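You operate a simulated robot arm through the tools that you are given. There is no shell and no other tool. Be economical: measure what you need, move in short steps, check, and stop when the job is done.

You run a simulated two-armed robot. Do the job below in one go: nothing can be reset, and whatever is moved stays where it is left.

JOB
Wipe up the spill on the green mat on the dark worktop with the white cloth and put it back.

Only the result counts: the job must be done as asked and must still hold three seconds after the hand-in. Knocking over, shifting, dropping, spilling or breaking anything else fails it. Flat cloth is picked up by pressing the open fingertips on it (5 to 10 N) and closing them slowly along it; thin cloth reads only 2 to 8 mm in the jaws.

ROBOT AND FRAMES
Two 7-joint arms with two-finger parallel grippers on one trunk, on a base that drives. Base frame: it is fixed to the floor where the robot stands at the start and does not move with it; the origin is under the middle of the robot, x ahead of it, y to its left, z up; the surface under the hand at the start is at about z = 0.9. Readings come in m, degrees, newtons and seconds.
The left shoulder is at the start at [0.07, 0.188, 1.265], the right one opposite. With the tool pointing down near the work surface each hand reaches from about 0.3 to 0.8 m from the robot's upright axis, wherever it stands, measured 20 degrees to its own side. Payload 3.91 kg a hand.
The TCP of each hand is the grasp point between the finger pads, 0.03 m short of the fingertips. In the tool frame z runs along the fingers and y along their closing line. The gripper opens to 0.11 m. The fingers are 0.02 m wide and 0.01 m thick; the gripper's body (0.048 by 0.112 m) begins 0.055 m behind the TCP.
Orientation is that of the tool frame in the base frame, as a unit quaternion [w, x, y, z]. With the fingers straight down and closing along the base's y, the tool's x points along the base's -x, its y along +y and its z along -z.

CONTROLS
- The arms move only by the tool send_rows. It takes "left_steps", "right_steps" or both (then of equal length, played together; a hand with none holds still); each is a list that holds one entry, the list of rows, each a list of 7 numbers: the shift along the base's x, y, z in m, then the turn, a rotation vector about the base's x, y, z in degrees, then the gripper command, from -1 (shut) to 1 (fully open), values between in proportion. In form: [[[tx, ty, tz, ax, ay, az, jaw], ...]]. A call has 1 to 20 rows; each row is the pose to reach, as a shift and turn from the pose commanded when the call began. Each row takes 0.2 s and may step no farther than 0.05 m and 8.6 degrees from the row before; otherwise, or with a gripper value out of range, the whole call is refused. Where a pose cannot be reached the arm comes as near as it can. A force on the tool above 40 N (or 10 N above the force at the start of the call, whichever is more), or a blocked arm, ends the call early, and 0.2 s more pass. The fingers move at their own pace (about 0.072 m/s each) and stop on an object; they squeeze with about 41 N. The grip force told is the motor's: it shows also when the fingers shut on nothing. Time passes only in rows, and 0.2 s behind the last, so rows that repeat a pose let the fingers close. The reply holds the time, the measured pose of the TCP, the force on the tool along the base axes, the opening and the grip force, in the units named above and with some noise, with the torque about the TCP (base axes, N m) and any sound that the robot's microphone picked up, and new pictures: "show" is both (left out), scene, wrist or none (wrist: the cameras of the hands that moved).
- Cameras (640 x 400 px; columns grow to the right, rows downward): "scene" is now at [0.1282, -0.0487, 1.4924]; the picture's right is [-0.56, -0.83, -0.00], its down [-0.56, 0.39, -0.73] and it looks along [0.60, -0.41, -0.68] (base axes); focal length 260 px, centre (320, 200). "left" rides on the left gripper at [0.072, -0.017, -0.103] in its tool frame; the picture's right is [0.23, 0.97, 0.00], its down [-0.76, 0.18, -0.62] and it looks along [-0.61, 0.14, 0.78] (tool axes); focal length 222 px, centre (320, 200). "right" rides on the right gripper at [0.072, 0.017, -0.103] in its tool frame; the picture's right is [-0.23, 0.97, 0.00], its down [-0.76, -0.18, -0.62] and it looks along [-0.61, -0.14, 0.78] (tool axes); focal length 222 px, centre (320, 200). There is no depth. A picture from a camera that has moved, and an enlarged one, comes with that camera's place and axes in the base frame and with its lens. The place of the scene camera against the robot may be out by one fixed shift of up to 0.018 m in any direction.
- lift_body(by): slides the trunk up (or, below 0, down) by that many m; the arms and the scene camera ride with it, the base frame stays. It gives what a move gives, with no picture.
- steer(legs): drives the robot by 1 to 6 legs, each [ahead, turn to the left] in m and degrees, along the robot's own axes; the way and the turn of a leg run together, so that a leg with both is an arc; at most 1.5 m and 180 degrees a leg. The arms and the cameras ride along, it lands a little off, and it stops where it bumps. It gives what a move gives, and a new picture of the scene camera.
- aim_head(pan, tilt): turns the head with the scene camera to pan (to the left, within 86 degrees either way) and tilt (down, from -29 to 69), counted from straight ahead of the robot. It gives what a move gives, and a new picture of the scene camera.
- inspect(camera, box): a new picture of the part [left, top, right, bottom] of that camera's present view, enlarged. The clock stands still meanwhile.
- sign_off(): hands the job in; it is judged then, once.

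Work in short steps. Places have to be worked out from the pictures, the camera data and where the tool is seen: move nearer, look again, correct. Check each grasp and each placing, and mend what went wrong. You have 120 turns and 260 pictures in all, those below and enlarged ones among them. Open the grippers and draw the arms clear of the work before you hand the job in, unless the task says otherwise; then end with one line.

The tools are called after ">>>" as a command line: name --argument value ..., lists and objects as JSON in quotes. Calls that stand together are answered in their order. send_rows: Moves the arms, as the interface text tells. Its arguments: {"type":"object","properties":{"left_steps":{"type":"array"},"right_steps":{"type":"array"},"show":{"type":"string","enum":["both","scene","wrist","none"]}},"required":[]} The other tools are called the same way: lift_body (by) slides the trunk up or down; steer (legs) drives the base; aim_head (pan, tilt) turns the head that bears the scene camera; inspect (camera, box) takes an enlarged picture of a part of a camera's view; sign_off () hands the job in.

At the start:

```text
t: 0.0
left_ee_pos: [0.5118, 0.0016, 1.0884]
left_ee_rot: [0.0, -0.002, 1.0, 0.0]
left_force: [-0.2, -0.3, -0.6]
left_torque: [0.0, 0.0, 0.01]
left_gripper_width: 0.1103
left_grip_force: 0.0
right_ee_pos: [0.4238, -0.475, 1.19]
right_ee_rot: [0.001, -0.002, 1.0, 0.0]
right_force: [-0.4, -0.8, 0.0]
right_torque: [-0.02, 0.0, 0.0]
right_gripper_width: 0.11
right_grip_force: 0.0
trunk travel left (down, up): [-0.775, 0.165]
robot x, y, heading: [-0.0012, 0.0012, -0.2]
head pan, tilt: [-34.3, 43.2]
```

scene: 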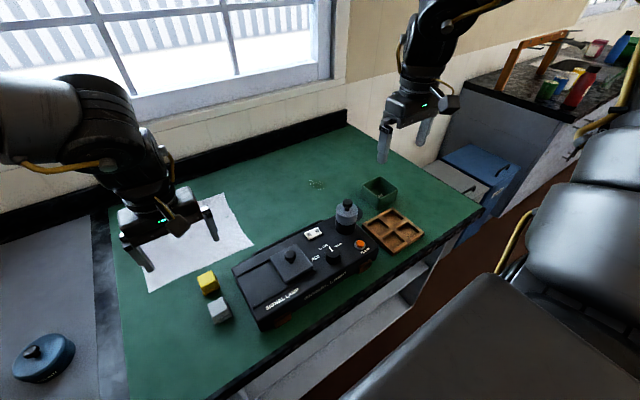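
right: 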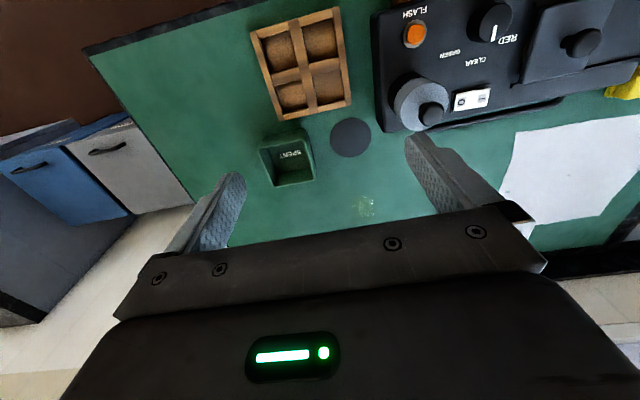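
left: 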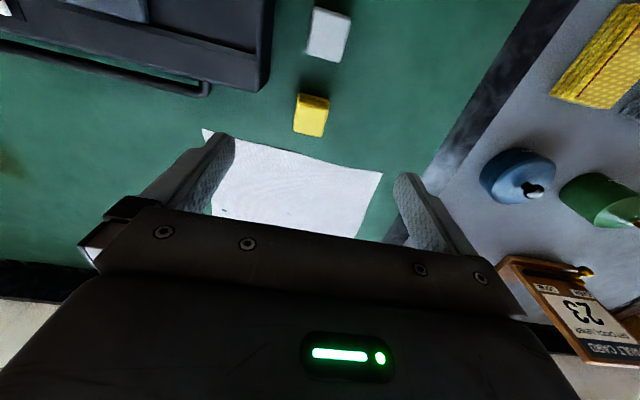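

I judge the spill to be near [0.71, -0.44] and the white sheet near [0.71, -0.01]. I'll enlarge both to check what they are.

>>> inspect --camera "scene" --box '[100, 150, 300, 300]'

>>> inspect --camera "scene" --box '[260, 140, 420, 260]'

>>> inspect --camera "left" --box '[160, 100, 480, 300]'

>>> aim_head --pan 10 --tilt 43

```text
2.67 times, centred on (200, 225) of scene
camera zoom: at [0.1282, -0.0487, 1.4924], right [-0.56, -0.83, 0.0], down [-0.56, 0.39, -0.73], along [0.6, -0.41, -0.68], focal length 694 px, centre (640, 133)
```

zoom: 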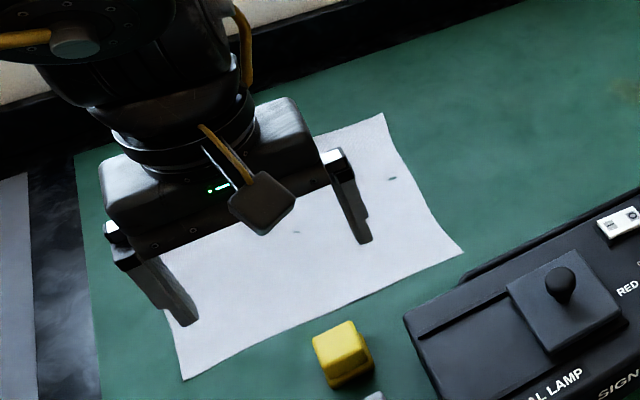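

```text
3.33 times, centred on (340, 200) of scene
camera zoom: at [0.1282, -0.0487, 1.4924], right [-0.56, -0.83, 0.0], down [-0.56, 0.39, -0.73], along [0.6, -0.41, -0.68], focal length 867 px, centre (253, 200)
```

zoom: 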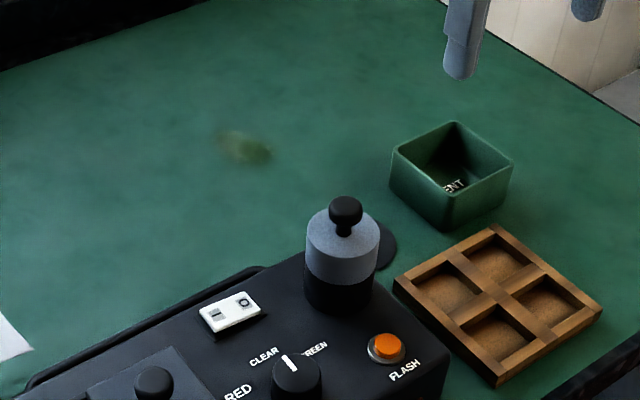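

```text
2.00 times, centred on (320, 200) of left
camera zoom: at [0.4384, -0.016, 1.1918], right [-0.23, 0.97, 0.0], down [0.76, 0.18, 0.62], along [0.61, 0.14, -0.78], focal length 444 px, centre (320, 200)
```

zoom: 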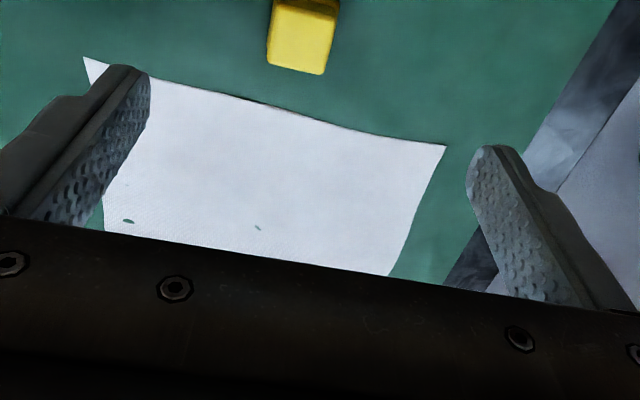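

```text
t: 1.1
left_ee_pos: [0.5123, 0.0006, 1.0895]
left_ee_rot: [0.0, -0.003, 1.0, 0.0]
left_force: [0.3, 0.3, -0.6]
left_torque: [-0.02, -0.02, 0.0]
left_gripper_width: 0.1102
left_grip_force: 0.0
right_ee_pos: [0.424, -0.4743, 1.1899]
right_ee_rot: [0.001, -0.002, 1.0, 0.0]
right_force: [0.1, 0.8, 0.3]
right_torque: [0.0, 0.01, -0.02]
right_gripper_width: 0.1097
right_grip_force: 0.1
trunk travel left (down, up): [-0.775, 0.165]
robot x, y, heading: [0.0008, 0.0025, -0.0]
head pan, tilt: [10.0, 43.0]
camera scene: at [0.1415, 0.0123, 1.4927], right [0.17, -0.98, 0.0], down [-0.67, -0.12, -0.73], along [0.72, 0.13, -0.68], focal length 260 px, centre (320, 200)
```

scene: 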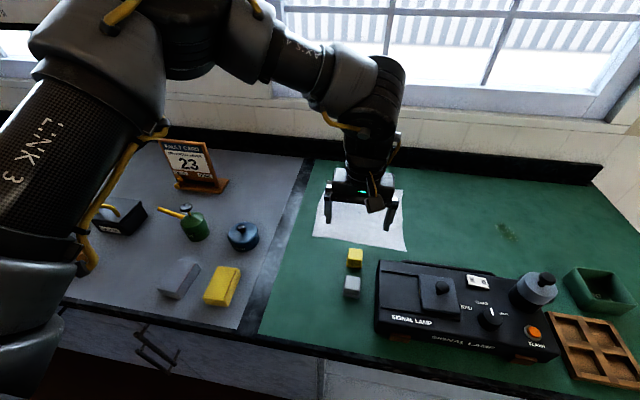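

The white sheet is a waffle-weave cloth on the mat. I'll draw the left arm away and bring the right hand, which can reach both places, over for a look at the whole cloth and where it lies.

>>> send_rows --left_steps '[[[-0.01, 0.03, 0.01, 0, 0, 0, 1], [-0.02, 0.06, 0.02, 0, 0, 0, 1], [-0.03, 0.09, 0.03, 0, 0, 0, 1], [-0.04, 0.12, 0.04, 0, 0, 0, 1], [-0.05, 0.15, 0.05, 0, 0, 0, 1], [-0.06, 0.18, 0.06, 0, 0, 0, 1], [-0.07, 0.21, 0.07, 0, 0, 0, 1], [-0.08, 0.24, 0.08, 0, 0, 0, 1], [-0.09, 0.27, 0.09, 0, 0, 0, 1], [-0.1, 0.3, 0.1, 0, 0, 0, 1]]]' --right_steps '[[[0.0, 0.0, 0.005, 0, 0, 0, 1], [0.0, 0.04, 0.01, 0, 0, 0, 1], [0.0, 0.08, 0.015, 0, 0, 0, 1], [0.01, 0.12, 0.02, 0, 0, 0, 1], [0.01, 0.16, 0.025, 0, 0, 0, 1], [0.015, 0.2, 0.03, 0, 0, 0, 1], [0.02, 0.24, 0.035, 0, 0, 0, 1], [0.025, 0.28, 0.04, 0, 0, 0, 1], [0.03, 0.32, 0.045, 0, 0, 0, 1], [0.03, 0.36, 0.05, 0, 0, 0, 1]]]'

```text
t: 3.3
left_ee_pos: [0.3712, 0.2394, 1.1706]
left_ee_rot: [0.0, -0.005, 1.0, -0.001]
left_force: [-0.2, -0.4, 0.2]
left_torque: [0.02, -0.01, 0.01]
left_gripper_width: 0.1099
left_grip_force: 0.0
left hand out of reach, approached as far as the arm can: row 7, 8, 9, 10
right_ee_pos: [0.4391, -0.2211, 1.224]
right_ee_rot: [-0.001, -0.001, 1.0, 0.001]
right_force: [-0.6, -0.2, -1.1]
right_torque: [-0.03, -0.01, -0.01]
right_gripper_width: 0.11
right_grip_force: 0.0
right hand out of reach, approached as far as the arm can: row 8, 9, 10
trunk travel left (down, up): [-0.775, 0.165]
robot x, y, heading: [-0.0004, 0.0004, -0.2]
head pan, tilt: [10.0, 43.0]
camera scene: at [0.1417, 0.015, 1.4926], right [0.17, -0.98, 0.0], down [-0.67, -0.12, -0.73], along [0.72, 0.13, -0.68], focal length 260 px, centre (320, 200)
camera right: at [0.3662, -0.2049, 1.3285], right [0.22, 0.97, 0.0], down [0.76, -0.18, 0.62], along [0.61, -0.14, -0.78], focal length 222 px, centre (320, 200)
camera left: at [0.2982, 0.2228, 1.2742], right [-0.24, 0.97, 0.0], down [0.76, 0.19, 0.62], along [0.61, 0.15, -0.78], focal length 222 px, centre (320, 200)
```

scene: 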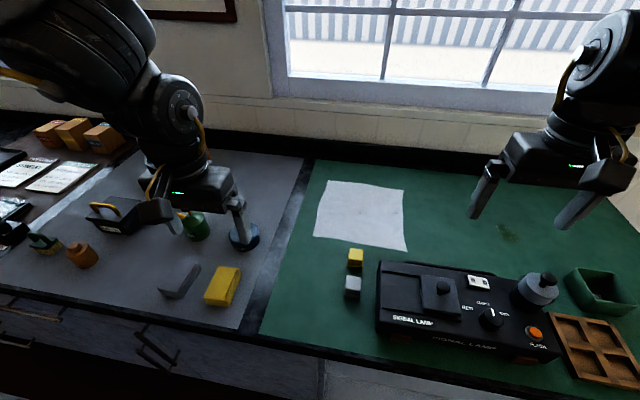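
right: 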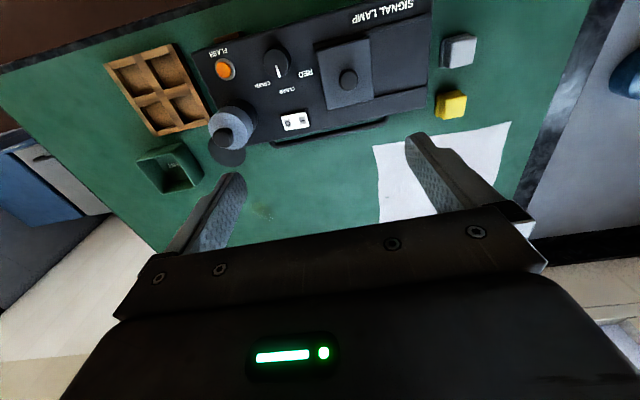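
left: 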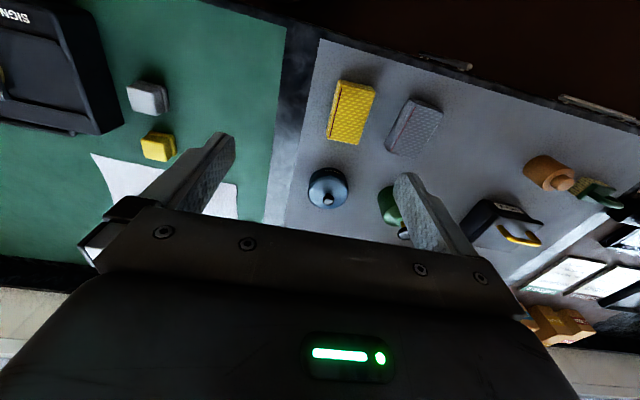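

The wrist cameras agree on the cloth: x 0.59–0.86, y -0.145–0.12, and the spill at [0.705, -0.435]. Next I test whether the right hand reaches the cloth's right edge, clear above the lamp.

>>> send_rows --right_steps '[[[0.03, 0.0, -0.01, 0, 0, 0, 0.2], [0.07, 0.02, -0.02, 0, 0, 0, 0.2], [0.11, 0.03, -0.03, 0, 0, 0, 0.2], [0.15, 0.04, -0.04, 0, 0, 0, 0.2], [0.19, 0.05, -0.05, 0, 0, 0, 0.2], [0.22, 0.07, -0.08, 0, 0, 0, 0.2], [0.24, 0.08, -0.11, 0, 0, 0, 0.2]]]'

```text
t: 4.9
left_ee_pos: [0.3717, 0.2381, 1.1707]
left_ee_rot: [0.001, -0.005, 1.0, 0.002]
left_force: [0.5, 0.4, 0.0]
left_torque: [-0.02, 0.02, -0.01]
left_gripper_width: 0.1099
left_grip_force: 0.1
right_ee_pos: [0.5474, -0.2718, 1.1224]
right_ee_rot: [0.004, -0.001, 1.0, 0.007]
right_force: [0.3, -0.4, 0.0]
right_torque: [0.03, -0.01, 0.02]
right_gripper_width: 0.0663
right_grip_force: 0.1
right hand out of reach, approached as far as the arm can: row 1, 2, 3, 4, 5, 6, 7
trunk travel left (down, up): [-0.775, 0.165]
robot x, y, heading: [0.0017, 0.0009, 0.1]
head pan, tilt: [10.0, 43.0]
camera scene: at [0.1415, 0.0124, 1.4927], right [0.17, -0.98, 0.0], down [-0.67, -0.12, -0.73], along [0.72, 0.13, -0.68], focal length 260 px, centre (320, 200)
camera right: at [0.4748, -0.2551, 1.2259], right [0.22, 0.97, 0.01], down [0.76, -0.18, 0.63], along [0.61, -0.13, -0.78], focal length 222 px, centre (320, 200)
```

scene: 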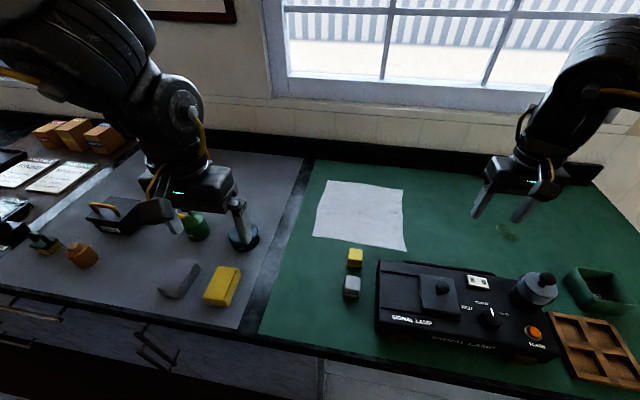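
right: 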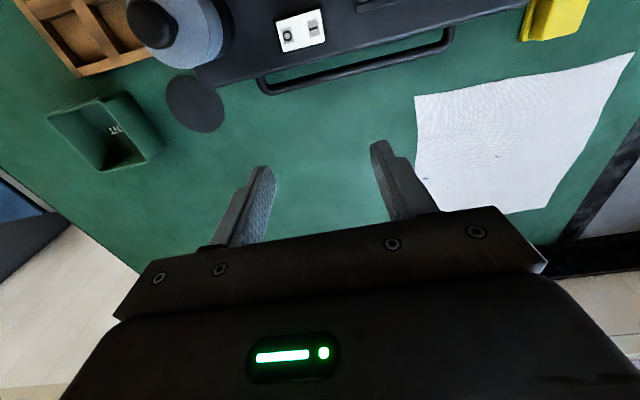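

The right arm is limited inward, so I'll turn the base about 27° left. That puts the cloth at the right hand's natural side and keeps the spill within reach.

>>> steer --legs '[[0, 27]]'

>>> aim_head --pan -45 --tilt 43

```text
t: 6.7
left_ee_pos: [0.2208, 0.3832, 1.1716]
left_ee_rot: [0.001, -0.244, 0.97, 0.002]
left_force: [0.5, -1.1, 0.1]
left_torque: [0.0, 0.01, -0.01]
left_gripper_width: 0.1102
left_grip_force: 0.1
right_ee_pos: [0.612, 0.0121, 1.122]
right_ee_rot: [0.003, -0.238, 0.971, 0.006]
right_force: [-0.2, 0.3, 0.1]
right_torque: [0.0, -0.01, 0.04]
right_gripper_width: 0.066
right_grip_force: 0.1
trunk travel left (down, up): [-0.775, 0.165]
robot x, y, heading: [-0.0022, -0.0001, 27.5]
head pan, tilt: [10.0, 43.0]
camera scene: at [0.1203, 0.0713, 1.4927], right [0.61, -0.79, 0.0], down [-0.54, -0.41, -0.73], along [0.58, 0.44, -0.68], focal length 260 px, centre (320, 200)
```

scene: 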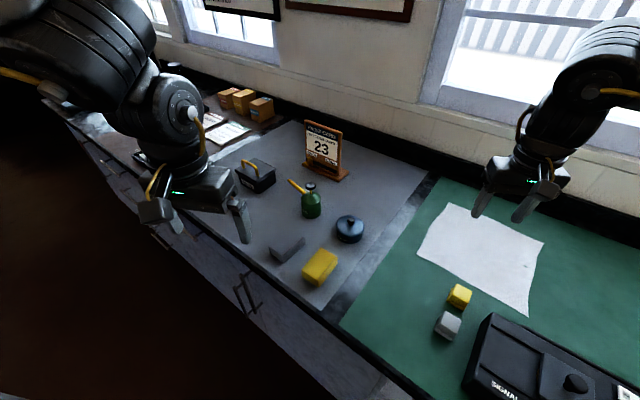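

```text
t: 7.9
left_ee_pos: [0.2188, 0.3826, 1.1711]
left_ee_rot: [0.001, -0.243, 0.97, 0.002]
left_force: [-0.9, 0.1, 0.2]
left_torque: [0.01, 0.02, -0.02]
left_gripper_width: 0.1099
left_grip_force: 0.0
right_ee_pos: [0.6114, 0.0127, 1.1228]
right_ee_rot: [0.003, -0.238, 0.971, 0.007]
right_force: [0.0, -0.3, 0.8]
right_torque: [-0.02, 0.02, -0.02]
right_gripper_width: 0.0662
right_grip_force: 0.1
trunk travel left (down, up): [-0.775, 0.165]
robot x, y, heading: [0.0001, -0.0014, 27.2]
head pan, tilt: [-45.0, 43.0]
camera scene: at [0.1332, -0.0035, 1.4927], right [-0.3, -0.95, 0.0], down [-0.65, 0.21, -0.73], along [0.7, -0.22, -0.68], focal length 260 px, centre (320, 200)
```

scene: 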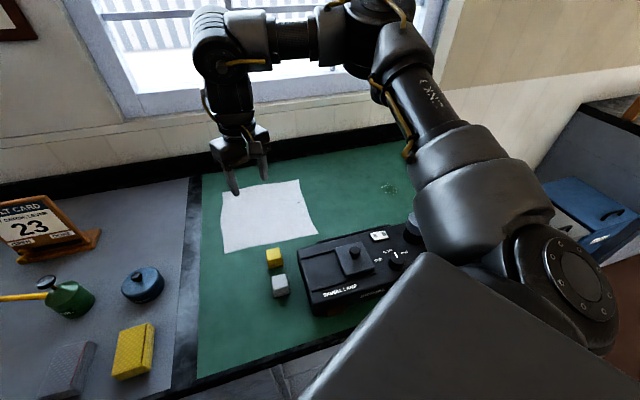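

The turn worked. I rotate the right tool back so it closes along y and move it above the cloth's right edge zone, near [0.71, -0.10, 1.05].

>>> send_rows --right_steps '[[[0.02, -0.02, -0.01, 0, 0, -6, 0.1], [0.04, -0.04, -0.02, 0, 0, -12, 0.1], [0.06, -0.06, -0.03, 0, 0, -18, 0.1], [0.08, -0.08, -0.045, 0, 0, -24, 0.1], [0.1, -0.1, -0.06, 0, 0, -27.2, 0.1], [0.1, -0.113, -0.07, 0, 0, -27.2, 0.1]]]'

```text
t: 9.3
left_ee_pos: [0.2202, 0.3816, 1.1726]
left_ee_rot: [0.0, -0.243, 0.97, 0.003]
left_force: [-0.4, 0.6, 0.0]
left_torque: [-0.05, -0.01, -0.02]
left_gripper_width: 0.11
left_grip_force: 0.0
right_ee_pos: [0.7109, -0.1025, 1.0503]
right_ee_rot: [0.005, -0.004, 1.0, 0.006]
right_force: [0.3, 0.5, 0.1]
right_torque: [0.0, -0.04, -0.02]
right_gripper_width: 0.0606
right_grip_force: 0.0
trunk travel left (down, up): [-0.775, 0.165]
robot x, y, heading: [0.0013, 0.0001, 27.4]
head pan, tilt: [-45.0, 43.0]
camera scene: at [0.133, -0.0044, 1.4927], right [-0.3, -0.95, 0.0], down [-0.65, 0.21, -0.73], along [0.7, -0.22, -0.68], focal length 260 px, centre (320, 200)
camera right: at [0.6375, -0.0872, 1.1555], right [0.22, 0.98, 0.01], down [0.76, -0.18, 0.63], along [0.61, -0.13, -0.78], focal length 222 px, centre (320, 200)
```

scene: 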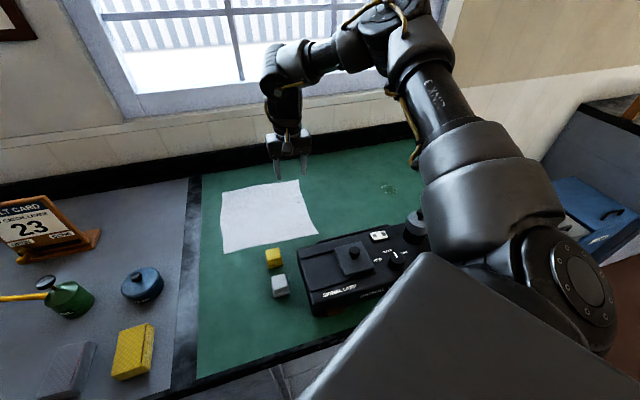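
right: 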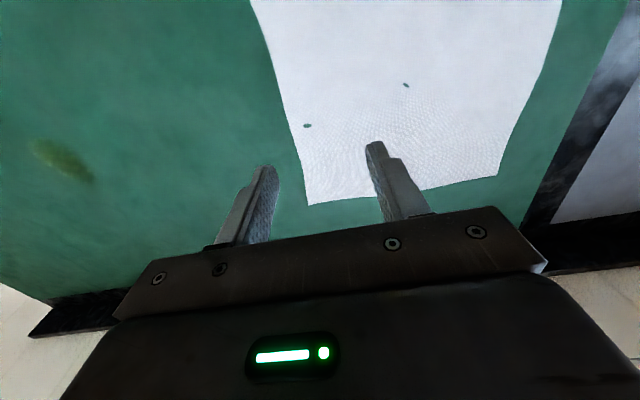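

The cloth's right edge is at y≈-0.14, and its far edge at x≈0.845. I descend at [0.713, -0.095] with a 5.5 cm opening to just above the surface.

>>> send_rows --right_steps '[[[0.002, 0.007, -0.03, 0, 0, 0, 0], [0.002, 0.007, -0.06, 0, 0, 0, 0], [0.002, 0.007, -0.085, 0, 0, 0, 0], [0.002, 0.007, -0.1, 0, 0, 0, 0], [0.002, 0.007, -0.108, 0, 0, 0, 0], [0.002, 0.007, -0.112, 0, 0, 0, 0]]]' --show "wrist"

```text
t: 10.7
left_ee_pos: [0.2194, 0.3821, 1.1722]
left_ee_rot: [0.0, -0.243, 0.97, 0.002]
left_force: [0.2, 0.2, -0.4]
left_torque: [0.01, 0.01, 0.0]
left_gripper_width: 0.1103
left_grip_force: 0.1
right_ee_pos: [0.7007, -0.1044, 0.9551]
right_ee_rot: [0.004, -0.004, 1.0, 0.006]
right_force: [-0.1, 0.4, 0.4]
right_torque: [-0.02, -0.02, 0.02]
right_gripper_width: 0.0548
right_grip_force: 0.0
right hand out of reach, approached as far as the arm can: row 3, 4, 5, 6
trunk travel left (down, up): [-0.775, 0.165]
robot x, y, heading: [0.0, -0.001, 27.4]
head pan, tilt: [-45.0, 43.0]
camera right: at [0.6279, -0.0889, 1.0605], right [0.22, 0.98, 0.01], down [0.76, -0.18, 0.63], along [0.61, -0.13, -0.78], focal length 222 px, centre (320, 200)
```

right: 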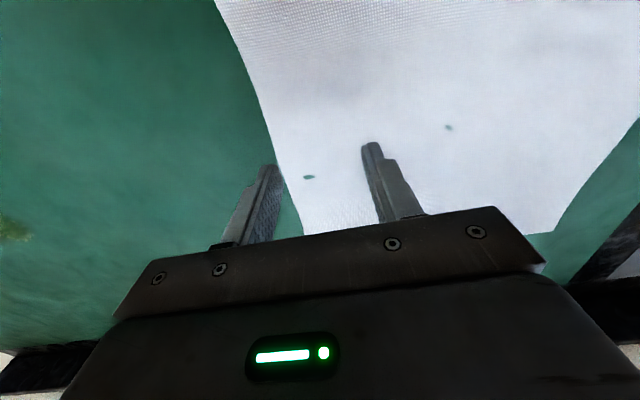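

The pose is just out of reach, and the spill lies farther still, so I need to stand closer. I lift the hand and look at the gap between base and counter.

>>> send_rows --right_steps '[[[0, 0, 0.04, 0, 0, 0, 0], [0, 0, 0.08, 0, 0, 0, 0], [0, 0, 0.12, 0, 0, 0, 0], [-0.02, 0, 0.16, 0, 0, 0, 0], [-0.04, 0, 0.2, 0, 0, 0, 0]]]' --show "none"

>>> aim_head --pan 0 --tilt 69

```text
t: 11.9
left_ee_pos: [0.2204, 0.3824, 1.1735]
left_ee_rot: [0.001, -0.243, 0.97, 0.002]
left_force: [-0.1, -0.5, 0.0]
left_torque: [0.0, -0.05, 0.01]
left_gripper_width: 0.1099
left_grip_force: 0.0
right_ee_pos: [0.6584, -0.104, 1.1589]
right_ee_rot: [0.006, -0.003, 1.0, 0.005]
right_force: [0.5, -0.3, 0.9]
right_torque: [0.06, 0.02, -0.04]
right_gripper_width: 0.0549
right_grip_force: 0.0
trunk travel left (down, up): [-0.775, 0.165]
robot x, y, heading: [0.0002, -0.0028, 27.5]
head pan, tilt: [-45.0, 43.0]
```

```text
t: 13.1
left_ee_pos: [0.2194, 0.3821, 1.1711]
left_ee_rot: [0.001, -0.243, 0.97, 0.002]
left_force: [-1.2, 0.0, 0.2]
left_torque: [-0.03, 0.01, -0.03]
left_gripper_width: 0.1101
left_grip_force: 0.0
right_ee_pos: [0.6599, -0.1036, 1.1578]
right_ee_rot: [0.005, -0.004, 1.0, 0.005]
right_force: [-0.4, 0.1, -1.3]
right_torque: [0.0, 0.03, -0.01]
right_gripper_width: 0.0547
right_grip_force: 0.0
trunk travel left (down, up): [-0.775, 0.165]
robot x, y, heading: [0.0027, 0.0028, 27.5]
head pan, tilt: [0.0, 68.8]
camera scene: at [0.1034, 0.047, 1.461], right [0.46, -0.89, 0.0], down [-0.83, -0.43, -0.36], along [0.32, 0.17, -0.93], focal length 260 px, centre (320, 200)
```

scene: 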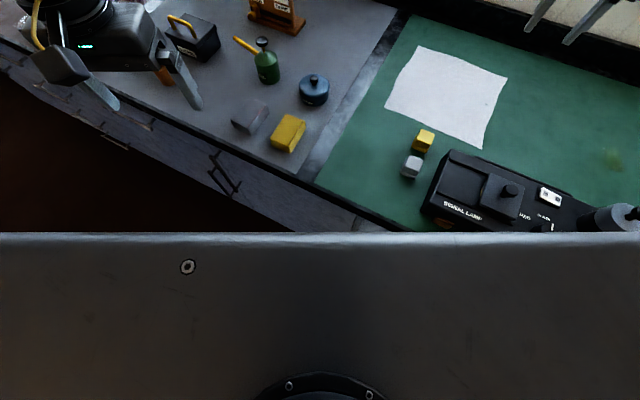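

The chest hides the gap, so I'd rather not drive forward blind. Lowering the trunk should extend the low reach; the hands are well above everything, so I lower it 0.10 m.

>>> lift_body --by -0.1

>>> aim_head --pan -45 --tilt 43

```text
t: 14.4
left_ee_pos: [0.2192, 0.3826, 1.0711]
left_ee_rot: [0.001, -0.243, 0.97, 0.002]
left_force: [0.8, -0.9, 0.3]
left_torque: [-0.04, 0.0, -0.03]
left_gripper_width: 0.1098
left_grip_force: 0.0
right_ee_pos: [0.6606, -0.1038, 1.0578]
right_ee_rot: [0.005, -0.003, 1.0, 0.005]
right_force: [-0.1, -0.7, -0.4]
right_torque: [0.0, 0.02, -0.02]
right_gripper_width: 0.055
right_grip_force: 0.0
trunk travel left (down, up): [-0.675, 0.265]
robot x, y, heading: [-0.0011, 0.0016, 27.4]
head pan, tilt: [0.0, 68.8]
```

```text
t: 15.5
left_ee_pos: [0.2201, 0.3835, 1.0715]
left_ee_rot: [0.0, -0.243, 0.97, 0.002]
left_force: [0.1, -0.1, 1.0]
left_torque: [0.0, 0.01, 0.02]
left_gripper_width: 0.1099
left_grip_force: 0.0
right_ee_pos: [0.6608, -0.104, 1.0578]
right_ee_rot: [0.004, -0.003, 1.0, 0.006]
right_force: [-0.4, -0.2, 0.0]
right_torque: [0.01, 0.01, 0.0]
right_gripper_width: 0.0548
right_grip_force: 0.0
trunk travel left (down, up): [-0.675, 0.265]
robot x, y, heading: [-0.0018, -0.0051, 27.3]
head pan, tilt: [-45.0, 43.0]
camera scene: at [0.1332, -0.0036, 1.3926], right [-0.3, -0.95, 0.0], down [-0.65, 0.21, -0.73], along [0.7, -0.22, -0.68], focal length 260 px, centre (320, 200)
```

scene: 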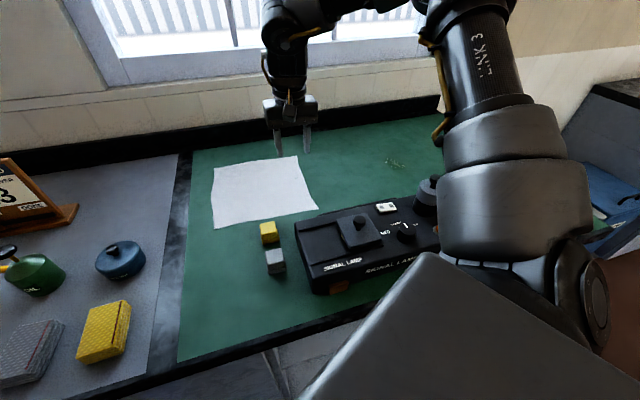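

I test the reach at the spill first, hovering at z≈0.96.

>>> send_rows --right_steps '[[[0.01, -0.045, 0, 0, 0, 0, 0], [0.02, -0.09, 0, 0, 0, 0, 0], [0.03, -0.135, 0, 0, 0, 0, 0], [0.04, -0.18, 0, 0, 0, 0, 0], [0.044, -0.225, 0, 0, 0, 0, 0], [0.044, -0.27, -0.01, 0, 0, 0, 0], [0.044, -0.31, -0.03, 0, 0, 0, 0], [0.044, -0.331, -0.06, 0, 0, 0, 0], [0.044, -0.331, -0.09, 0, 0, 0, 0], [0.044, -0.331, -0.1, 0, 0, 0, 0]]]'

```text
t: 17.7
left_ee_pos: [0.2203, 0.3831, 1.07]
left_ee_rot: [0.0, -0.242, 0.97, 0.002]
left_force: [0.2, -0.4, 0.5]
left_torque: [-0.01, -0.02, -0.02]
left_gripper_width: 0.1101
left_grip_force: 0.0
right_ee_pos: [0.7056, -0.436, 0.9553]
right_ee_rot: [0.005, -0.005, 1.0, 0.005]
right_force: [0.4, -0.1, -0.4]
right_torque: [0.02, 0.03, -0.01]
right_gripper_width: 0.0548
right_grip_force: 0.1
trunk travel left (down, up): [-0.675, 0.265]
robot x, y, heading: [-0.001, -0.0015, 27.5]
head pan, tilt: [-45.0, 43.0]
camera scene: at [0.1334, -0.0038, 1.3927], right [-0.3, -0.95, 0.0], down [-0.65, 0.21, -0.73], along [0.7, -0.22, -0.68], focal length 260 px, centre (320, 200)
camera right: at [0.6322, -0.4196, 1.0592], right [0.22, 0.98, 0.01], down [0.76, -0.18, 0.63], along [0.61, -0.13, -0.78], focal length 222 px, centre (320, 200)
```

scene: 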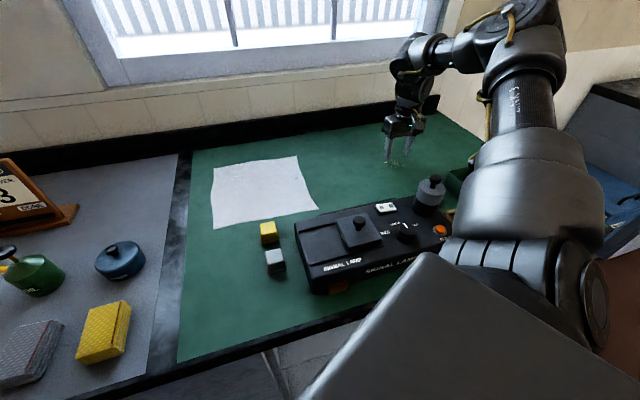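
right: 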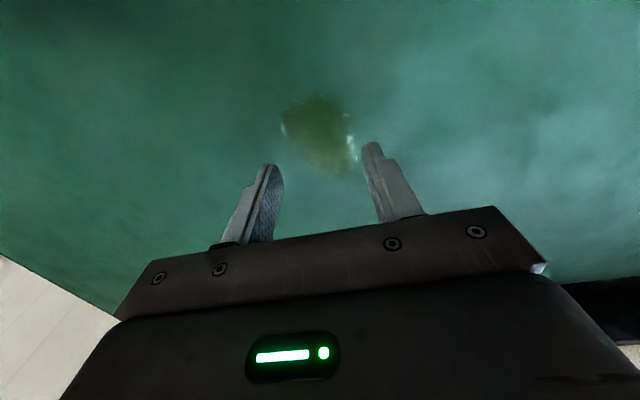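

The spill is reachable. I measure it at about x 0.67–0.727, y -0.46–-0.405. Back to the cloth's right edge, stopping low over it.

>>> send_rows --right_steps '[[[0, 0.02, 0.04, 0, 0, 0, 0], [0, 0.06, 0.06, 0, 0, 0, 0], [0, 0.105, 0.06, 0, 0, 0, 0], [0, 0.15, 0.06, 0, 0, 0, 0], [0.002, 0.195, 0.06, 0, 0, 0, 0], [0.004, 0.24, 0.06, 0, 0, 0, 0], [0.006, 0.285, 0.06, 0, 0, 0, 0], [0.008, 0.32, 0.05, 0, 0, 0, 0], [0.008, 0.341, 0.03, 0, 0, 0, 0], [0.008, 0.341, 0.01, 0, 0, 0, 0], [0.008, 0.341, -0.007, 0, 0, 0, 0], [0.008, 0.341, -0.012, 0, 0, 0, 0]]]' --show "wrist"

```text
t: 20.3
left_ee_pos: [0.2199, 0.3829, 1.0733]
left_ee_rot: [0.001, -0.243, 0.97, 0.001]
left_force: [0.6, 0.2, -0.6]
left_torque: [-0.01, -0.01, 0.0]
left_gripper_width: 0.1102
left_grip_force: 0.1
right_ee_pos: [0.7125, -0.0973, 0.945]
right_ee_rot: [0.004, -0.003, 1.0, 0.006]
right_force: [0.0, -0.3, -0.4]
right_torque: [-0.03, 0.0, 0.03]
right_gripper_width: 0.055
right_grip_force: 0.0
trunk travel left (down, up): [-0.675, 0.265]
robot x, y, heading: [-0.0008, -0.0009, 27.3]
head pan, tilt: [-45.0, 43.0]
camera right: at [0.6394, -0.0812, 1.0494], right [0.22, 0.98, 0.01], down [0.76, -0.18, 0.63], along [0.61, -0.13, -0.78], focal length 222 px, centre (320, 200)
```

right: 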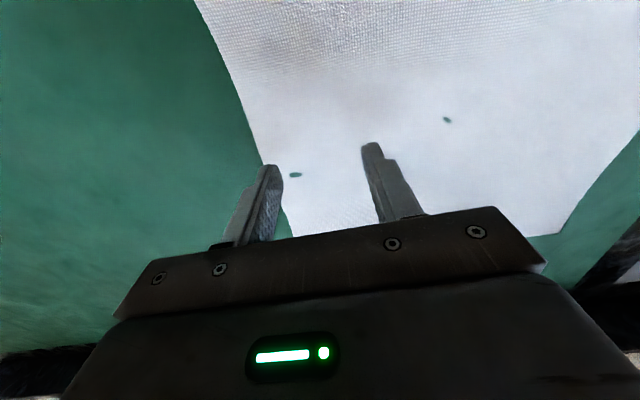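

The reach is fine now. I shift 1 cm inward so both tips land on cloth, and lower to contact in small steps.

>>> send_rows --right_steps '[[[0, 0.01, -0.004, 0, 0, 0, 0], [0, 0.012, -0.008, 0, 0, 0, 0], [0, 0.012, -0.011, 0, 0, 0, 0], [0, 0.012, -0.014, 0, 0, 0, 0]]]' --show "wrist"

```text
t: 21.3
left_ee_pos: [0.221, 0.3831, 1.0718]
left_ee_rot: [0.001, -0.243, 0.97, 0.002]
left_force: [-1.0, -0.1, 1.0]
left_torque: [0.02, 0.0, -0.03]
left_gripper_width: 0.1101
left_grip_force: 0.1
right_ee_pos: [0.7131, -0.0818, 0.9313]
right_ee_rot: [0.005, -0.004, 1.0, 0.005]
right_force: [0.0, 0.1, -0.2]
right_torque: [-0.02, 0.0, -0.01]
right_gripper_width: 0.0549
right_grip_force: 0.1
trunk travel left (down, up): [-0.675, 0.265]
robot x, y, heading: [-0.001, -0.0008, 27.7]
head pan, tilt: [-45.0, 43.0]
camera right: at [0.6396, -0.0665, 1.0358], right [0.22, 0.98, 0.01], down [0.76, -0.18, 0.63], along [0.61, -0.13, -0.78], focal length 222 px, centre (320, 200)
```

right: 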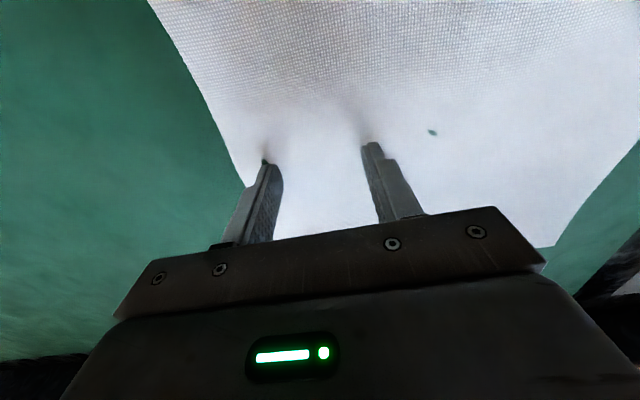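

Both tips are over cloth and almost touching. I continue down in millimetres.

>>> send_rows --right_steps '[[[0, 0, -0.001, 0, 0, 0, 0], [0, 0, -0.002, 0, 0, 0, 0], [0, 0, -0.003, 0, 0, 0, 0]]]' --show "none"

```text
t: 22.1
left_ee_pos: [0.2187, 0.3832, 1.0719]
left_ee_rot: [0.001, -0.243, 0.97, 0.002]
left_force: [-1.0, 1.2, 0.0]
left_torque: [0.02, 0.02, -0.03]
left_gripper_width: 0.11
left_grip_force: 0.0
right_ee_pos: [0.7119, -0.0828, 0.9314]
right_ee_rot: [0.005, -0.004, 1.0, 0.006]
right_force: [2.2, -1.6, 12.3]
right_torque: [-0.42, 0.0, 0.09]
right_gripper_width: 0.0555
right_grip_force: 1.0
trunk travel left (down, up): [-0.675, 0.265]
robot x, y, heading: [0.0006, -0.0009, 27.2]
head pan, tilt: [-45.0, 43.0]
```

Contact reads 12 N with the mat at z≈0.90. I ease off 1 mm and close slowly.

>>> send_rows --right_steps '[[[0, 0, 0.001, 0, 0, 0, 0], [0, 0, 0.001, 0, 0, 0, -0.1], [0, 0, 0.001, 0, 0, 0, -0.2], [0, 0, 0.001, 0, 0, 0, -0.3], [0, 0, 0.001, 0, 0, 0, -0.4], [0, 0, 0.001, 0, 0, 0, -0.5], [0, 0, 0.001, 0, 0, 0, -0.6], [0, 0, 0.001, 0, 0, 0, -0.7], [0, 0, 0.001, 0, 0, 0, -0.8], [0, 0, 0.001, 0, 0, 0, -0.9], [0, 0, 0.001, 0, 0, 0, -1], [0, 0, 0.001, 0, 0, 0, -1], [0, 0, 0.001, 0, 0, 0, -1]]]'

```text
t: 24.9
left_ee_pos: [0.2188, 0.383, 1.0718]
left_ee_rot: [0.001, -0.243, 0.97, 0.001]
left_force: [0.7, -0.8, 0.5]
left_torque: [-0.04, 0.0, 0.0]
left_gripper_width: 0.1101
left_grip_force: 0.0
right_ee_pos: [0.7122, -0.0813, 0.9312]
right_ee_rot: [0.005, -0.004, 1.0, 0.005]
right_force: [-0.8, 2.6, 12.2]
right_torque: [0.08, -0.02, 0.0]
right_gripper_width: 0.0046
right_grip_force: 41.1
trunk travel left (down, up): [-0.675, 0.265]
robot x, y, heading: [-0.0014, 0.0019, 27.4]
head pan, tilt: [-45.0, 43.0]
camera scene: at [0.1312, -0.003, 1.3929], right [-0.3, -0.95, 0.0], down [-0.65, 0.21, -0.73], along [0.7, -0.22, -0.68], focal length 260 px, centre (320, 200)
camera right: at [0.6383, -0.0659, 1.0353], right [0.22, 0.98, 0.01], down [0.76, -0.18, 0.63], along [0.62, -0.13, -0.78], focal length 222 px, centre (320, 200)
```

scene: 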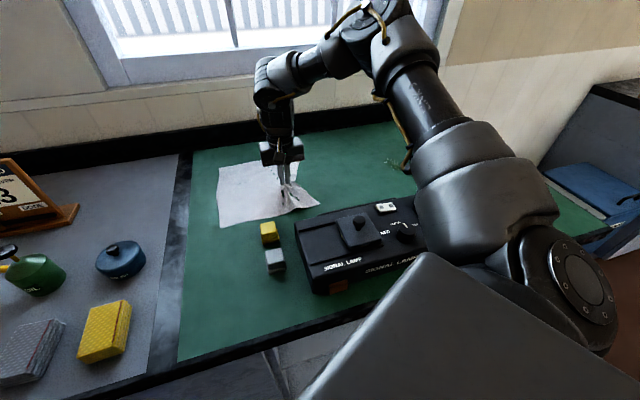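
right: 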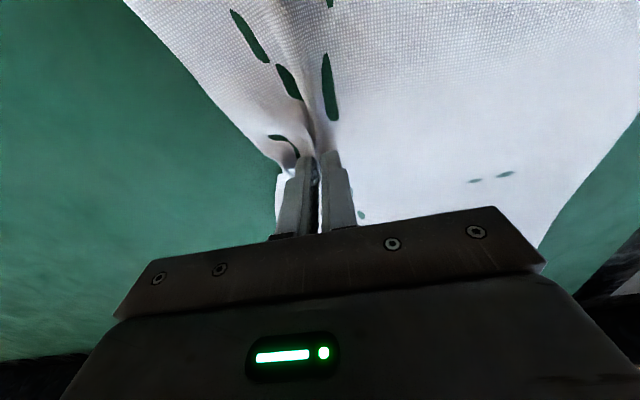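

The cloth is gripped (4.6 mm, 41 N). I lift slightly and drag it toward the spill with the rest trailing flat behind.

>>> send_rows --right_steps '[[[0, 0, 0.006, 0, 0, 0, -1], [0, 0, 0.012, 0, 0, 0, -1], [0, -0.02, 0.015, 0, 0, 0, -1], [0, -0.045, 0.015, 0, 0, 0, -1], [0, -0.07, 0.015, 0, 0, 0, -1], [0, -0.095, 0.015, 0, 0, 0, -1], [0, -0.12, 0.015, 0, 0, 0, -1], [0, -0.145, 0.015, 0, 0, 0, -1]]]'

```text
t: 26.7
left_ee_pos: [0.2205, 0.3822, 1.0714]
left_ee_rot: [0.001, -0.243, 0.97, 0.001]
left_force: [-0.1, 0.7, -0.5]
left_torque: [0.03, -0.04, 0.01]
left_gripper_width: 0.11
left_grip_force: 0.1
right_ee_pos: [0.7115, -0.2283, 0.9465]
right_ee_rot: [0.004, -0.005, 1.0, 0.006]
right_force: [0.1, 0.1, 0.0]
right_torque: [0.0, 0.02, 0.03]
right_gripper_width: 0.0021
right_grip_force: 41.4
trunk travel left (down, up): [-0.675, 0.265]
robot x, y, heading: [-0.0007, -0.0006, 27.3]
head pan, tilt: [-45.0, 43.0]
camera scene: at [0.133, -0.0049, 1.3927], right [-0.3, -0.95, 0.0], down [-0.65, 0.21, -0.73], along [0.7, -0.22, -0.68], focal length 260 px, centre (320, 200)
camera right: at [0.638, -0.2127, 1.0511], right [0.22, 0.98, 0.01], down [0.76, -0.18, 0.63], along [0.61, -0.13, -0.78], focal length 222 px, centre (320, 200)
```

scene: 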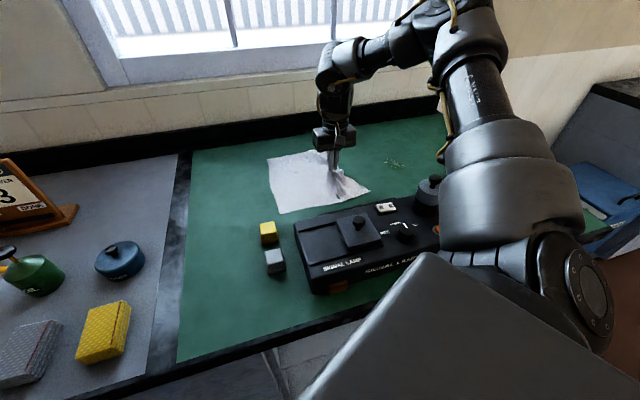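
right: 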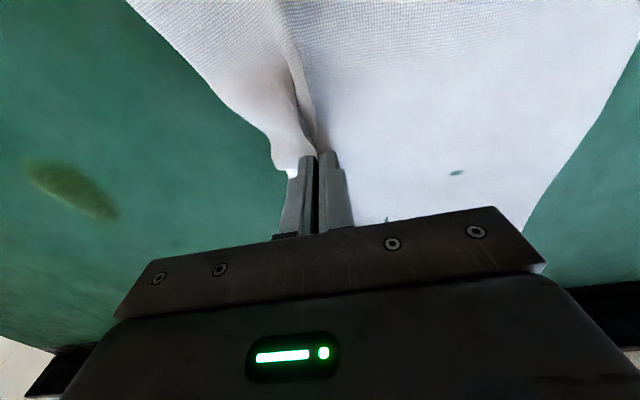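

The cloth follows and trails flat. I continue over the spill and lower to press.

>>> send_rows --right_steps '[[[0, -0.025, 0, 0, 0, 0, -1], [0, -0.05, 0, 0, 0, 0, -1], [-0.003, -0.075, 0, 0, 0, 0, -1], [-0.006, -0.1, 0, 0, 0, 0, -1], [-0.01, -0.125, 0, 0, 0, 0, -1], [-0.014, -0.15, 0, 0, 0, 0, -1], [-0.014, -0.165, -0.005, 0, 0, 0, -1], [-0.014, -0.168, -0.01, 0, 0, 0, -1], [-0.014, -0.168, -0.014, 0, 0, 0, -1], [-0.014, -0.168, -0.016, 0, 0, 0, -1]]]'

```text
t: 28.9
left_ee_pos: [0.22, 0.3834, 1.073]
left_ee_rot: [0.001, -0.244, 0.97, 0.001]
left_force: [-0.1, 0.4, -0.9]
left_torque: [0.01, -0.01, -0.02]
left_gripper_width: 0.1102
left_grip_force: 0.1
right_ee_pos: [0.6981, -0.3948, 0.9321]
right_ee_rot: [0.007, -0.003, 1.0, 0.005]
right_force: [2.1, -2.5, 13.6]
right_torque: [-0.07, -0.07, -0.05]
right_gripper_width: 0.002
right_grip_force: 40.8
trunk travel left (down, up): [-0.675, 0.265]
robot x, y, heading: [0.0012, -0.0015, 27.5]
head pan, tilt: [-45.0, 43.0]
camera scene: at [0.1314, -0.0029, 1.3931], right [-0.3, -0.95, 0.0], down [-0.65, 0.21, -0.73], along [0.7, -0.22, -0.68], focal length 260 px, centre (320, 200)
camera right: at [0.624, -0.3782, 1.0356], right [0.22, 0.98, 0.01], down [0.75, -0.18, 0.63], along [0.62, -0.13, -0.78], focal length 222 px, centre (320, 200)
```

scene: 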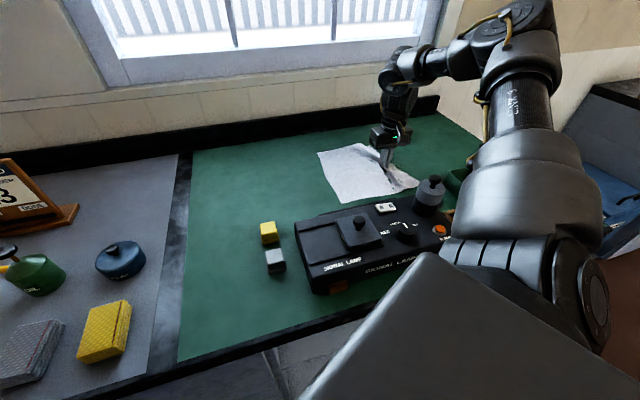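
right: 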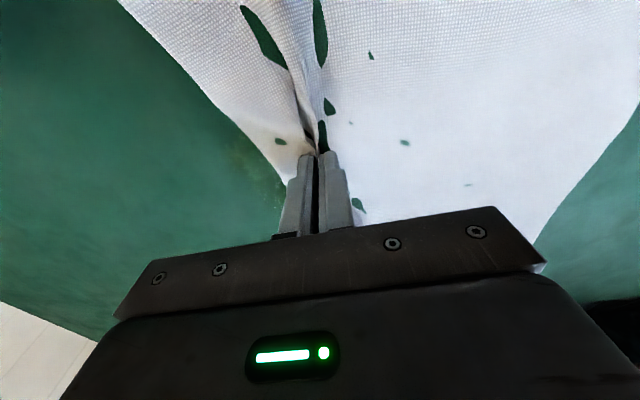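

It presses at about 13 N right beside the spill. I wipe the centre and far strips, keeping the cloth's leading corner clear of the green bin.

>>> send_rows --right_steps '[[[0.0, -0.015, 0.001, 0, 0, 0, -1], [0.0, -0.03, 0.001, 0, 0, 0, -1], [0.0, -0.045, 0.001, 0, 0, 0, -1], [0.0, -0.06, 0.001, 0, 0, 0, -1], [0.0, -0.07, 0.001, 0, 0, 0, -1], [0.012, -0.07, 0.001, 0, 0, 0, -1], [0.012, -0.05, 0.001, 0, 0, 0, -1], [0.012, -0.03, 0.001, 0, 0, 0, -1], [0.012, -0.01, 0.001, 0, 0, 0, -1], [0.024, -0.01, 0.001, 0, 0, 0, -1], [0.024, -0.03, 0.001, 0, 0, 0, -1], [0.024, -0.05, 0.001, 0, 0, 0, -1], [0.024, -0.07, 0.001, 0, 0, 0, -1]]]'

```text
t: 31.7
left_ee_pos: [0.2171, 0.3852, 1.0718]
left_ee_rot: [0.001, -0.242, 0.97, 0.0]
left_force: [0.7, 0.2, -0.2]
left_torque: [-0.03, 0.04, 0.0]
left_gripper_width: 0.1098
left_grip_force: 0.2
right_ee_pos: [0.72, -0.4602, 0.9304]
right_ee_rot: [0.005, -0.004, 1.0, 0.004]
right_force: [-0.6, 6.4, 17.4]
right_torque: [0.18, 0.02, -0.03]
right_gripper_width: 0.002
right_grip_force: 41.3
trunk travel left (down, up): [-0.675, 0.265]
robot x, y, heading: [0.0003, -0.0022, 27.6]
head pan, tilt: [-45.0, 43.0]
camera scene: at [0.1302, -0.0002, 1.3931], right [-0.3, -0.95, 0.0], down [-0.65, 0.2, -0.73], along [0.7, -0.22, -0.68], focal length 260 px, centre (320, 200)
camera right: at [0.6465, -0.445, 1.0352], right [0.22, 0.98, 0.01], down [0.76, -0.18, 0.63], along [0.62, -0.13, -0.78], focal length 222 px, centre (320, 200)
```

scene: 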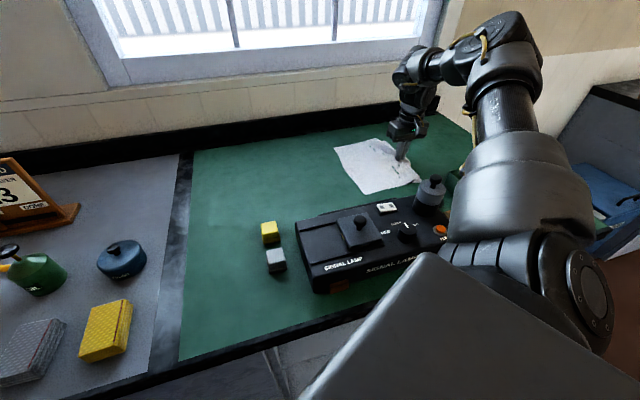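
right: 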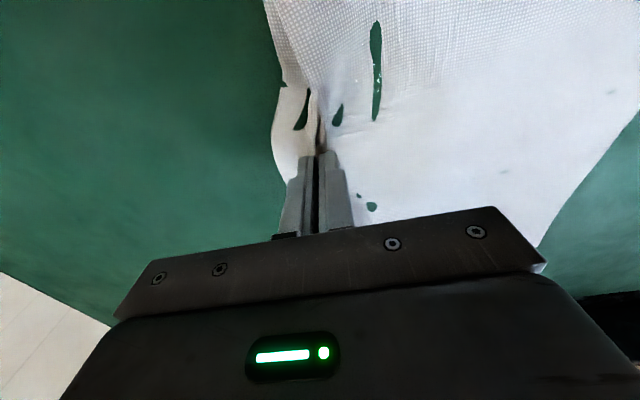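

The lead corner has folded back, so the near strip is safe too. I wipe x≈0.70, 0.685 and 0.67.

>>> send_rows --right_steps '[[[-0.01, 0.0, 0.001, 0, 0, 0, -1], [-0.02, 0.02, 0.001, 0, 0, 0, -1], [-0.03, 0.04, 0.001, 0, 0, 0, -1], [-0.035, 0.06, 0.001, 0, 0, 0, -1], [-0.035, 0.04, 0.001, 0, 0, 0, -1], [-0.035, 0.02, 0.001, 0, 0, 0, -1], [-0.035, 0.0, 0.001, 0, 0, 0, -1], [-0.045, 0.0, 0.001, 0, 0, 0, -1], [-0.05, 0.02, 0.001, 0, 0, 0, -1], [-0.05, 0.04, 0.001, 0, 0, 0, -1], [-0.05, 0.06, 0.001, 0, 0, 0, -1], [-0.02, 0.06, 0.001, 0, 0, 0, -1], [-0.02, 0.04, 0.001, 0, 0, 0, -1], [-0.02, 0.02, 0.001, 0, 0, 0, -1], [-0.02, 0.0, 0.001, 0, 0, 0, -1]]]'

```text
t: 34.9
left_ee_pos: [0.2188, 0.3829, 1.0721]
left_ee_rot: [0.0, -0.243, 0.97, 0.001]
left_force: [-0.2, 0.3, -0.2]
left_torque: [0.02, 0.02, -0.01]
left_gripper_width: 0.1101
left_grip_force: 0.1
right_ee_pos: [0.7011, -0.4661, 0.9316]
right_ee_rot: [0.005, -0.004, 1.0, 0.006]
right_force: [0.4, 2.4, 7.3]
right_torque: [0.09, -0.04, 0.02]
right_gripper_width: 0.0024
right_grip_force: 41.3
trunk travel left (down, up): [-0.675, 0.265]
robot x, y, heading: [-0.0024, -0.0007, 27.3]
head pan, tilt: [-45.0, 43.0]
camera scene: at [0.1321, -0.0022, 1.3927], right [-0.3, -0.95, 0.0], down [-0.65, 0.2, -0.73], along [0.7, -0.22, -0.68], focal length 260 px, centre (320, 200)
camera right: at [0.6278, -0.4499, 1.0355], right [0.22, 0.98, 0.01], down [0.76, -0.18, 0.63], along [0.62, -0.13, -0.78], focal length 222 px, centre (320, 200)
```

scene: 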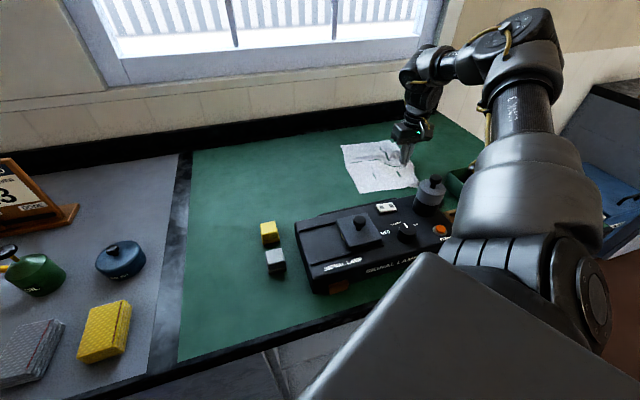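
right: 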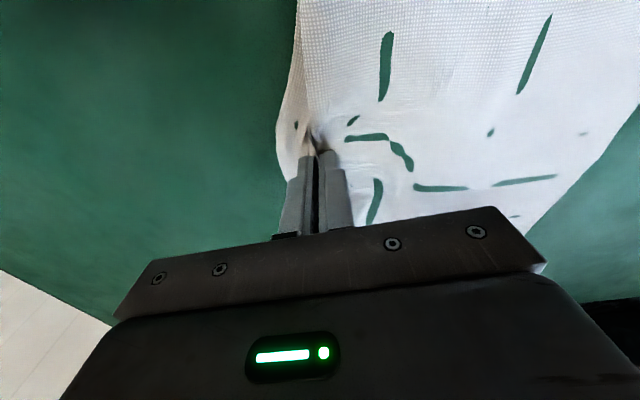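

Wiping strokes are done. I lift the cloth clear while drifting toward its home to check the spot.

>>> send_rows --right_steps '[[[0, 0.005, 0.02, 0, 0, 0, -1], [0, 0.01, 0.05, 0, 0, 0, -1], [0, 0.02, 0.08, 0, 0, 0, -1], [0, 0.04, 0.11, 0, 0, 0, -1], [0, 0.06, 0.14, 0, 0, 0, -1], [0, 0.08, 0.17, 0, 0, 0, -1], [0, 0.1, 0.2, 0, 0, 0, -1], [0, 0.12, 0.23, 0, 0, 0, -1], [0, 0.14, 0.25, 0, 0, 0, -1], [0, 0.14, 0.26, 0, 0, 0, -1]]]'

```text
t: 37.1
left_ee_pos: [0.2206, 0.3823, 1.071]
left_ee_rot: [0.001, -0.243, 0.97, 0.002]
left_force: [-0.2, -0.5, -0.8]
left_torque: [0.01, -0.02, 0.01]
left_gripper_width: 0.1101
left_grip_force: 0.1
right_ee_pos: [0.7048, -0.3241, 1.1902]
right_ee_rot: [0.005, -0.003, 1.0, 0.006]
right_force: [0.1, 0.7, -1.1]
right_torque: [-0.01, -0.03, -0.01]
right_gripper_width: 0.0019
right_grip_force: 41.4
trunk travel left (down, up): [-0.675, 0.265]
robot x, y, heading: [0.0011, 0.001, 27.6]
head pan, tilt: [-45.0, 43.0]
camera scene: at [0.1332, -0.0038, 1.3927], right [-0.3, -0.95, 0.0], down [-0.65, 0.21, -0.73], along [0.7, -0.22, -0.68], focal length 260 px, centre (320, 200)
camera right: at [0.6315, -0.309, 1.294], right [0.22, 0.98, 0.01], down [0.76, -0.18, 0.63], along [0.61, -0.13, -0.78], focal length 222 px, centre (320, 200)
```

scene: 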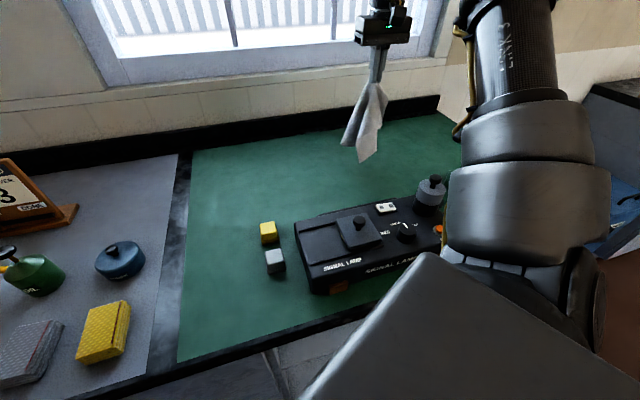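
right: 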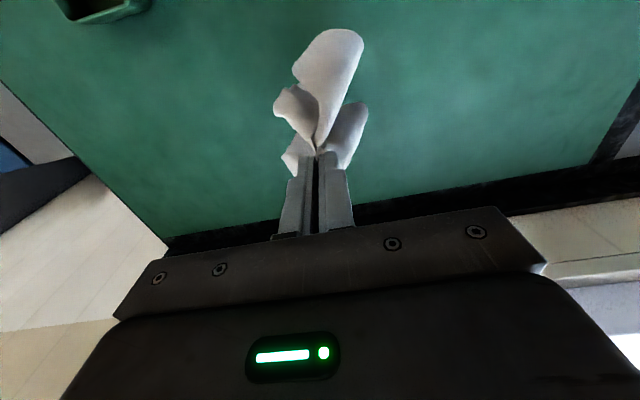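

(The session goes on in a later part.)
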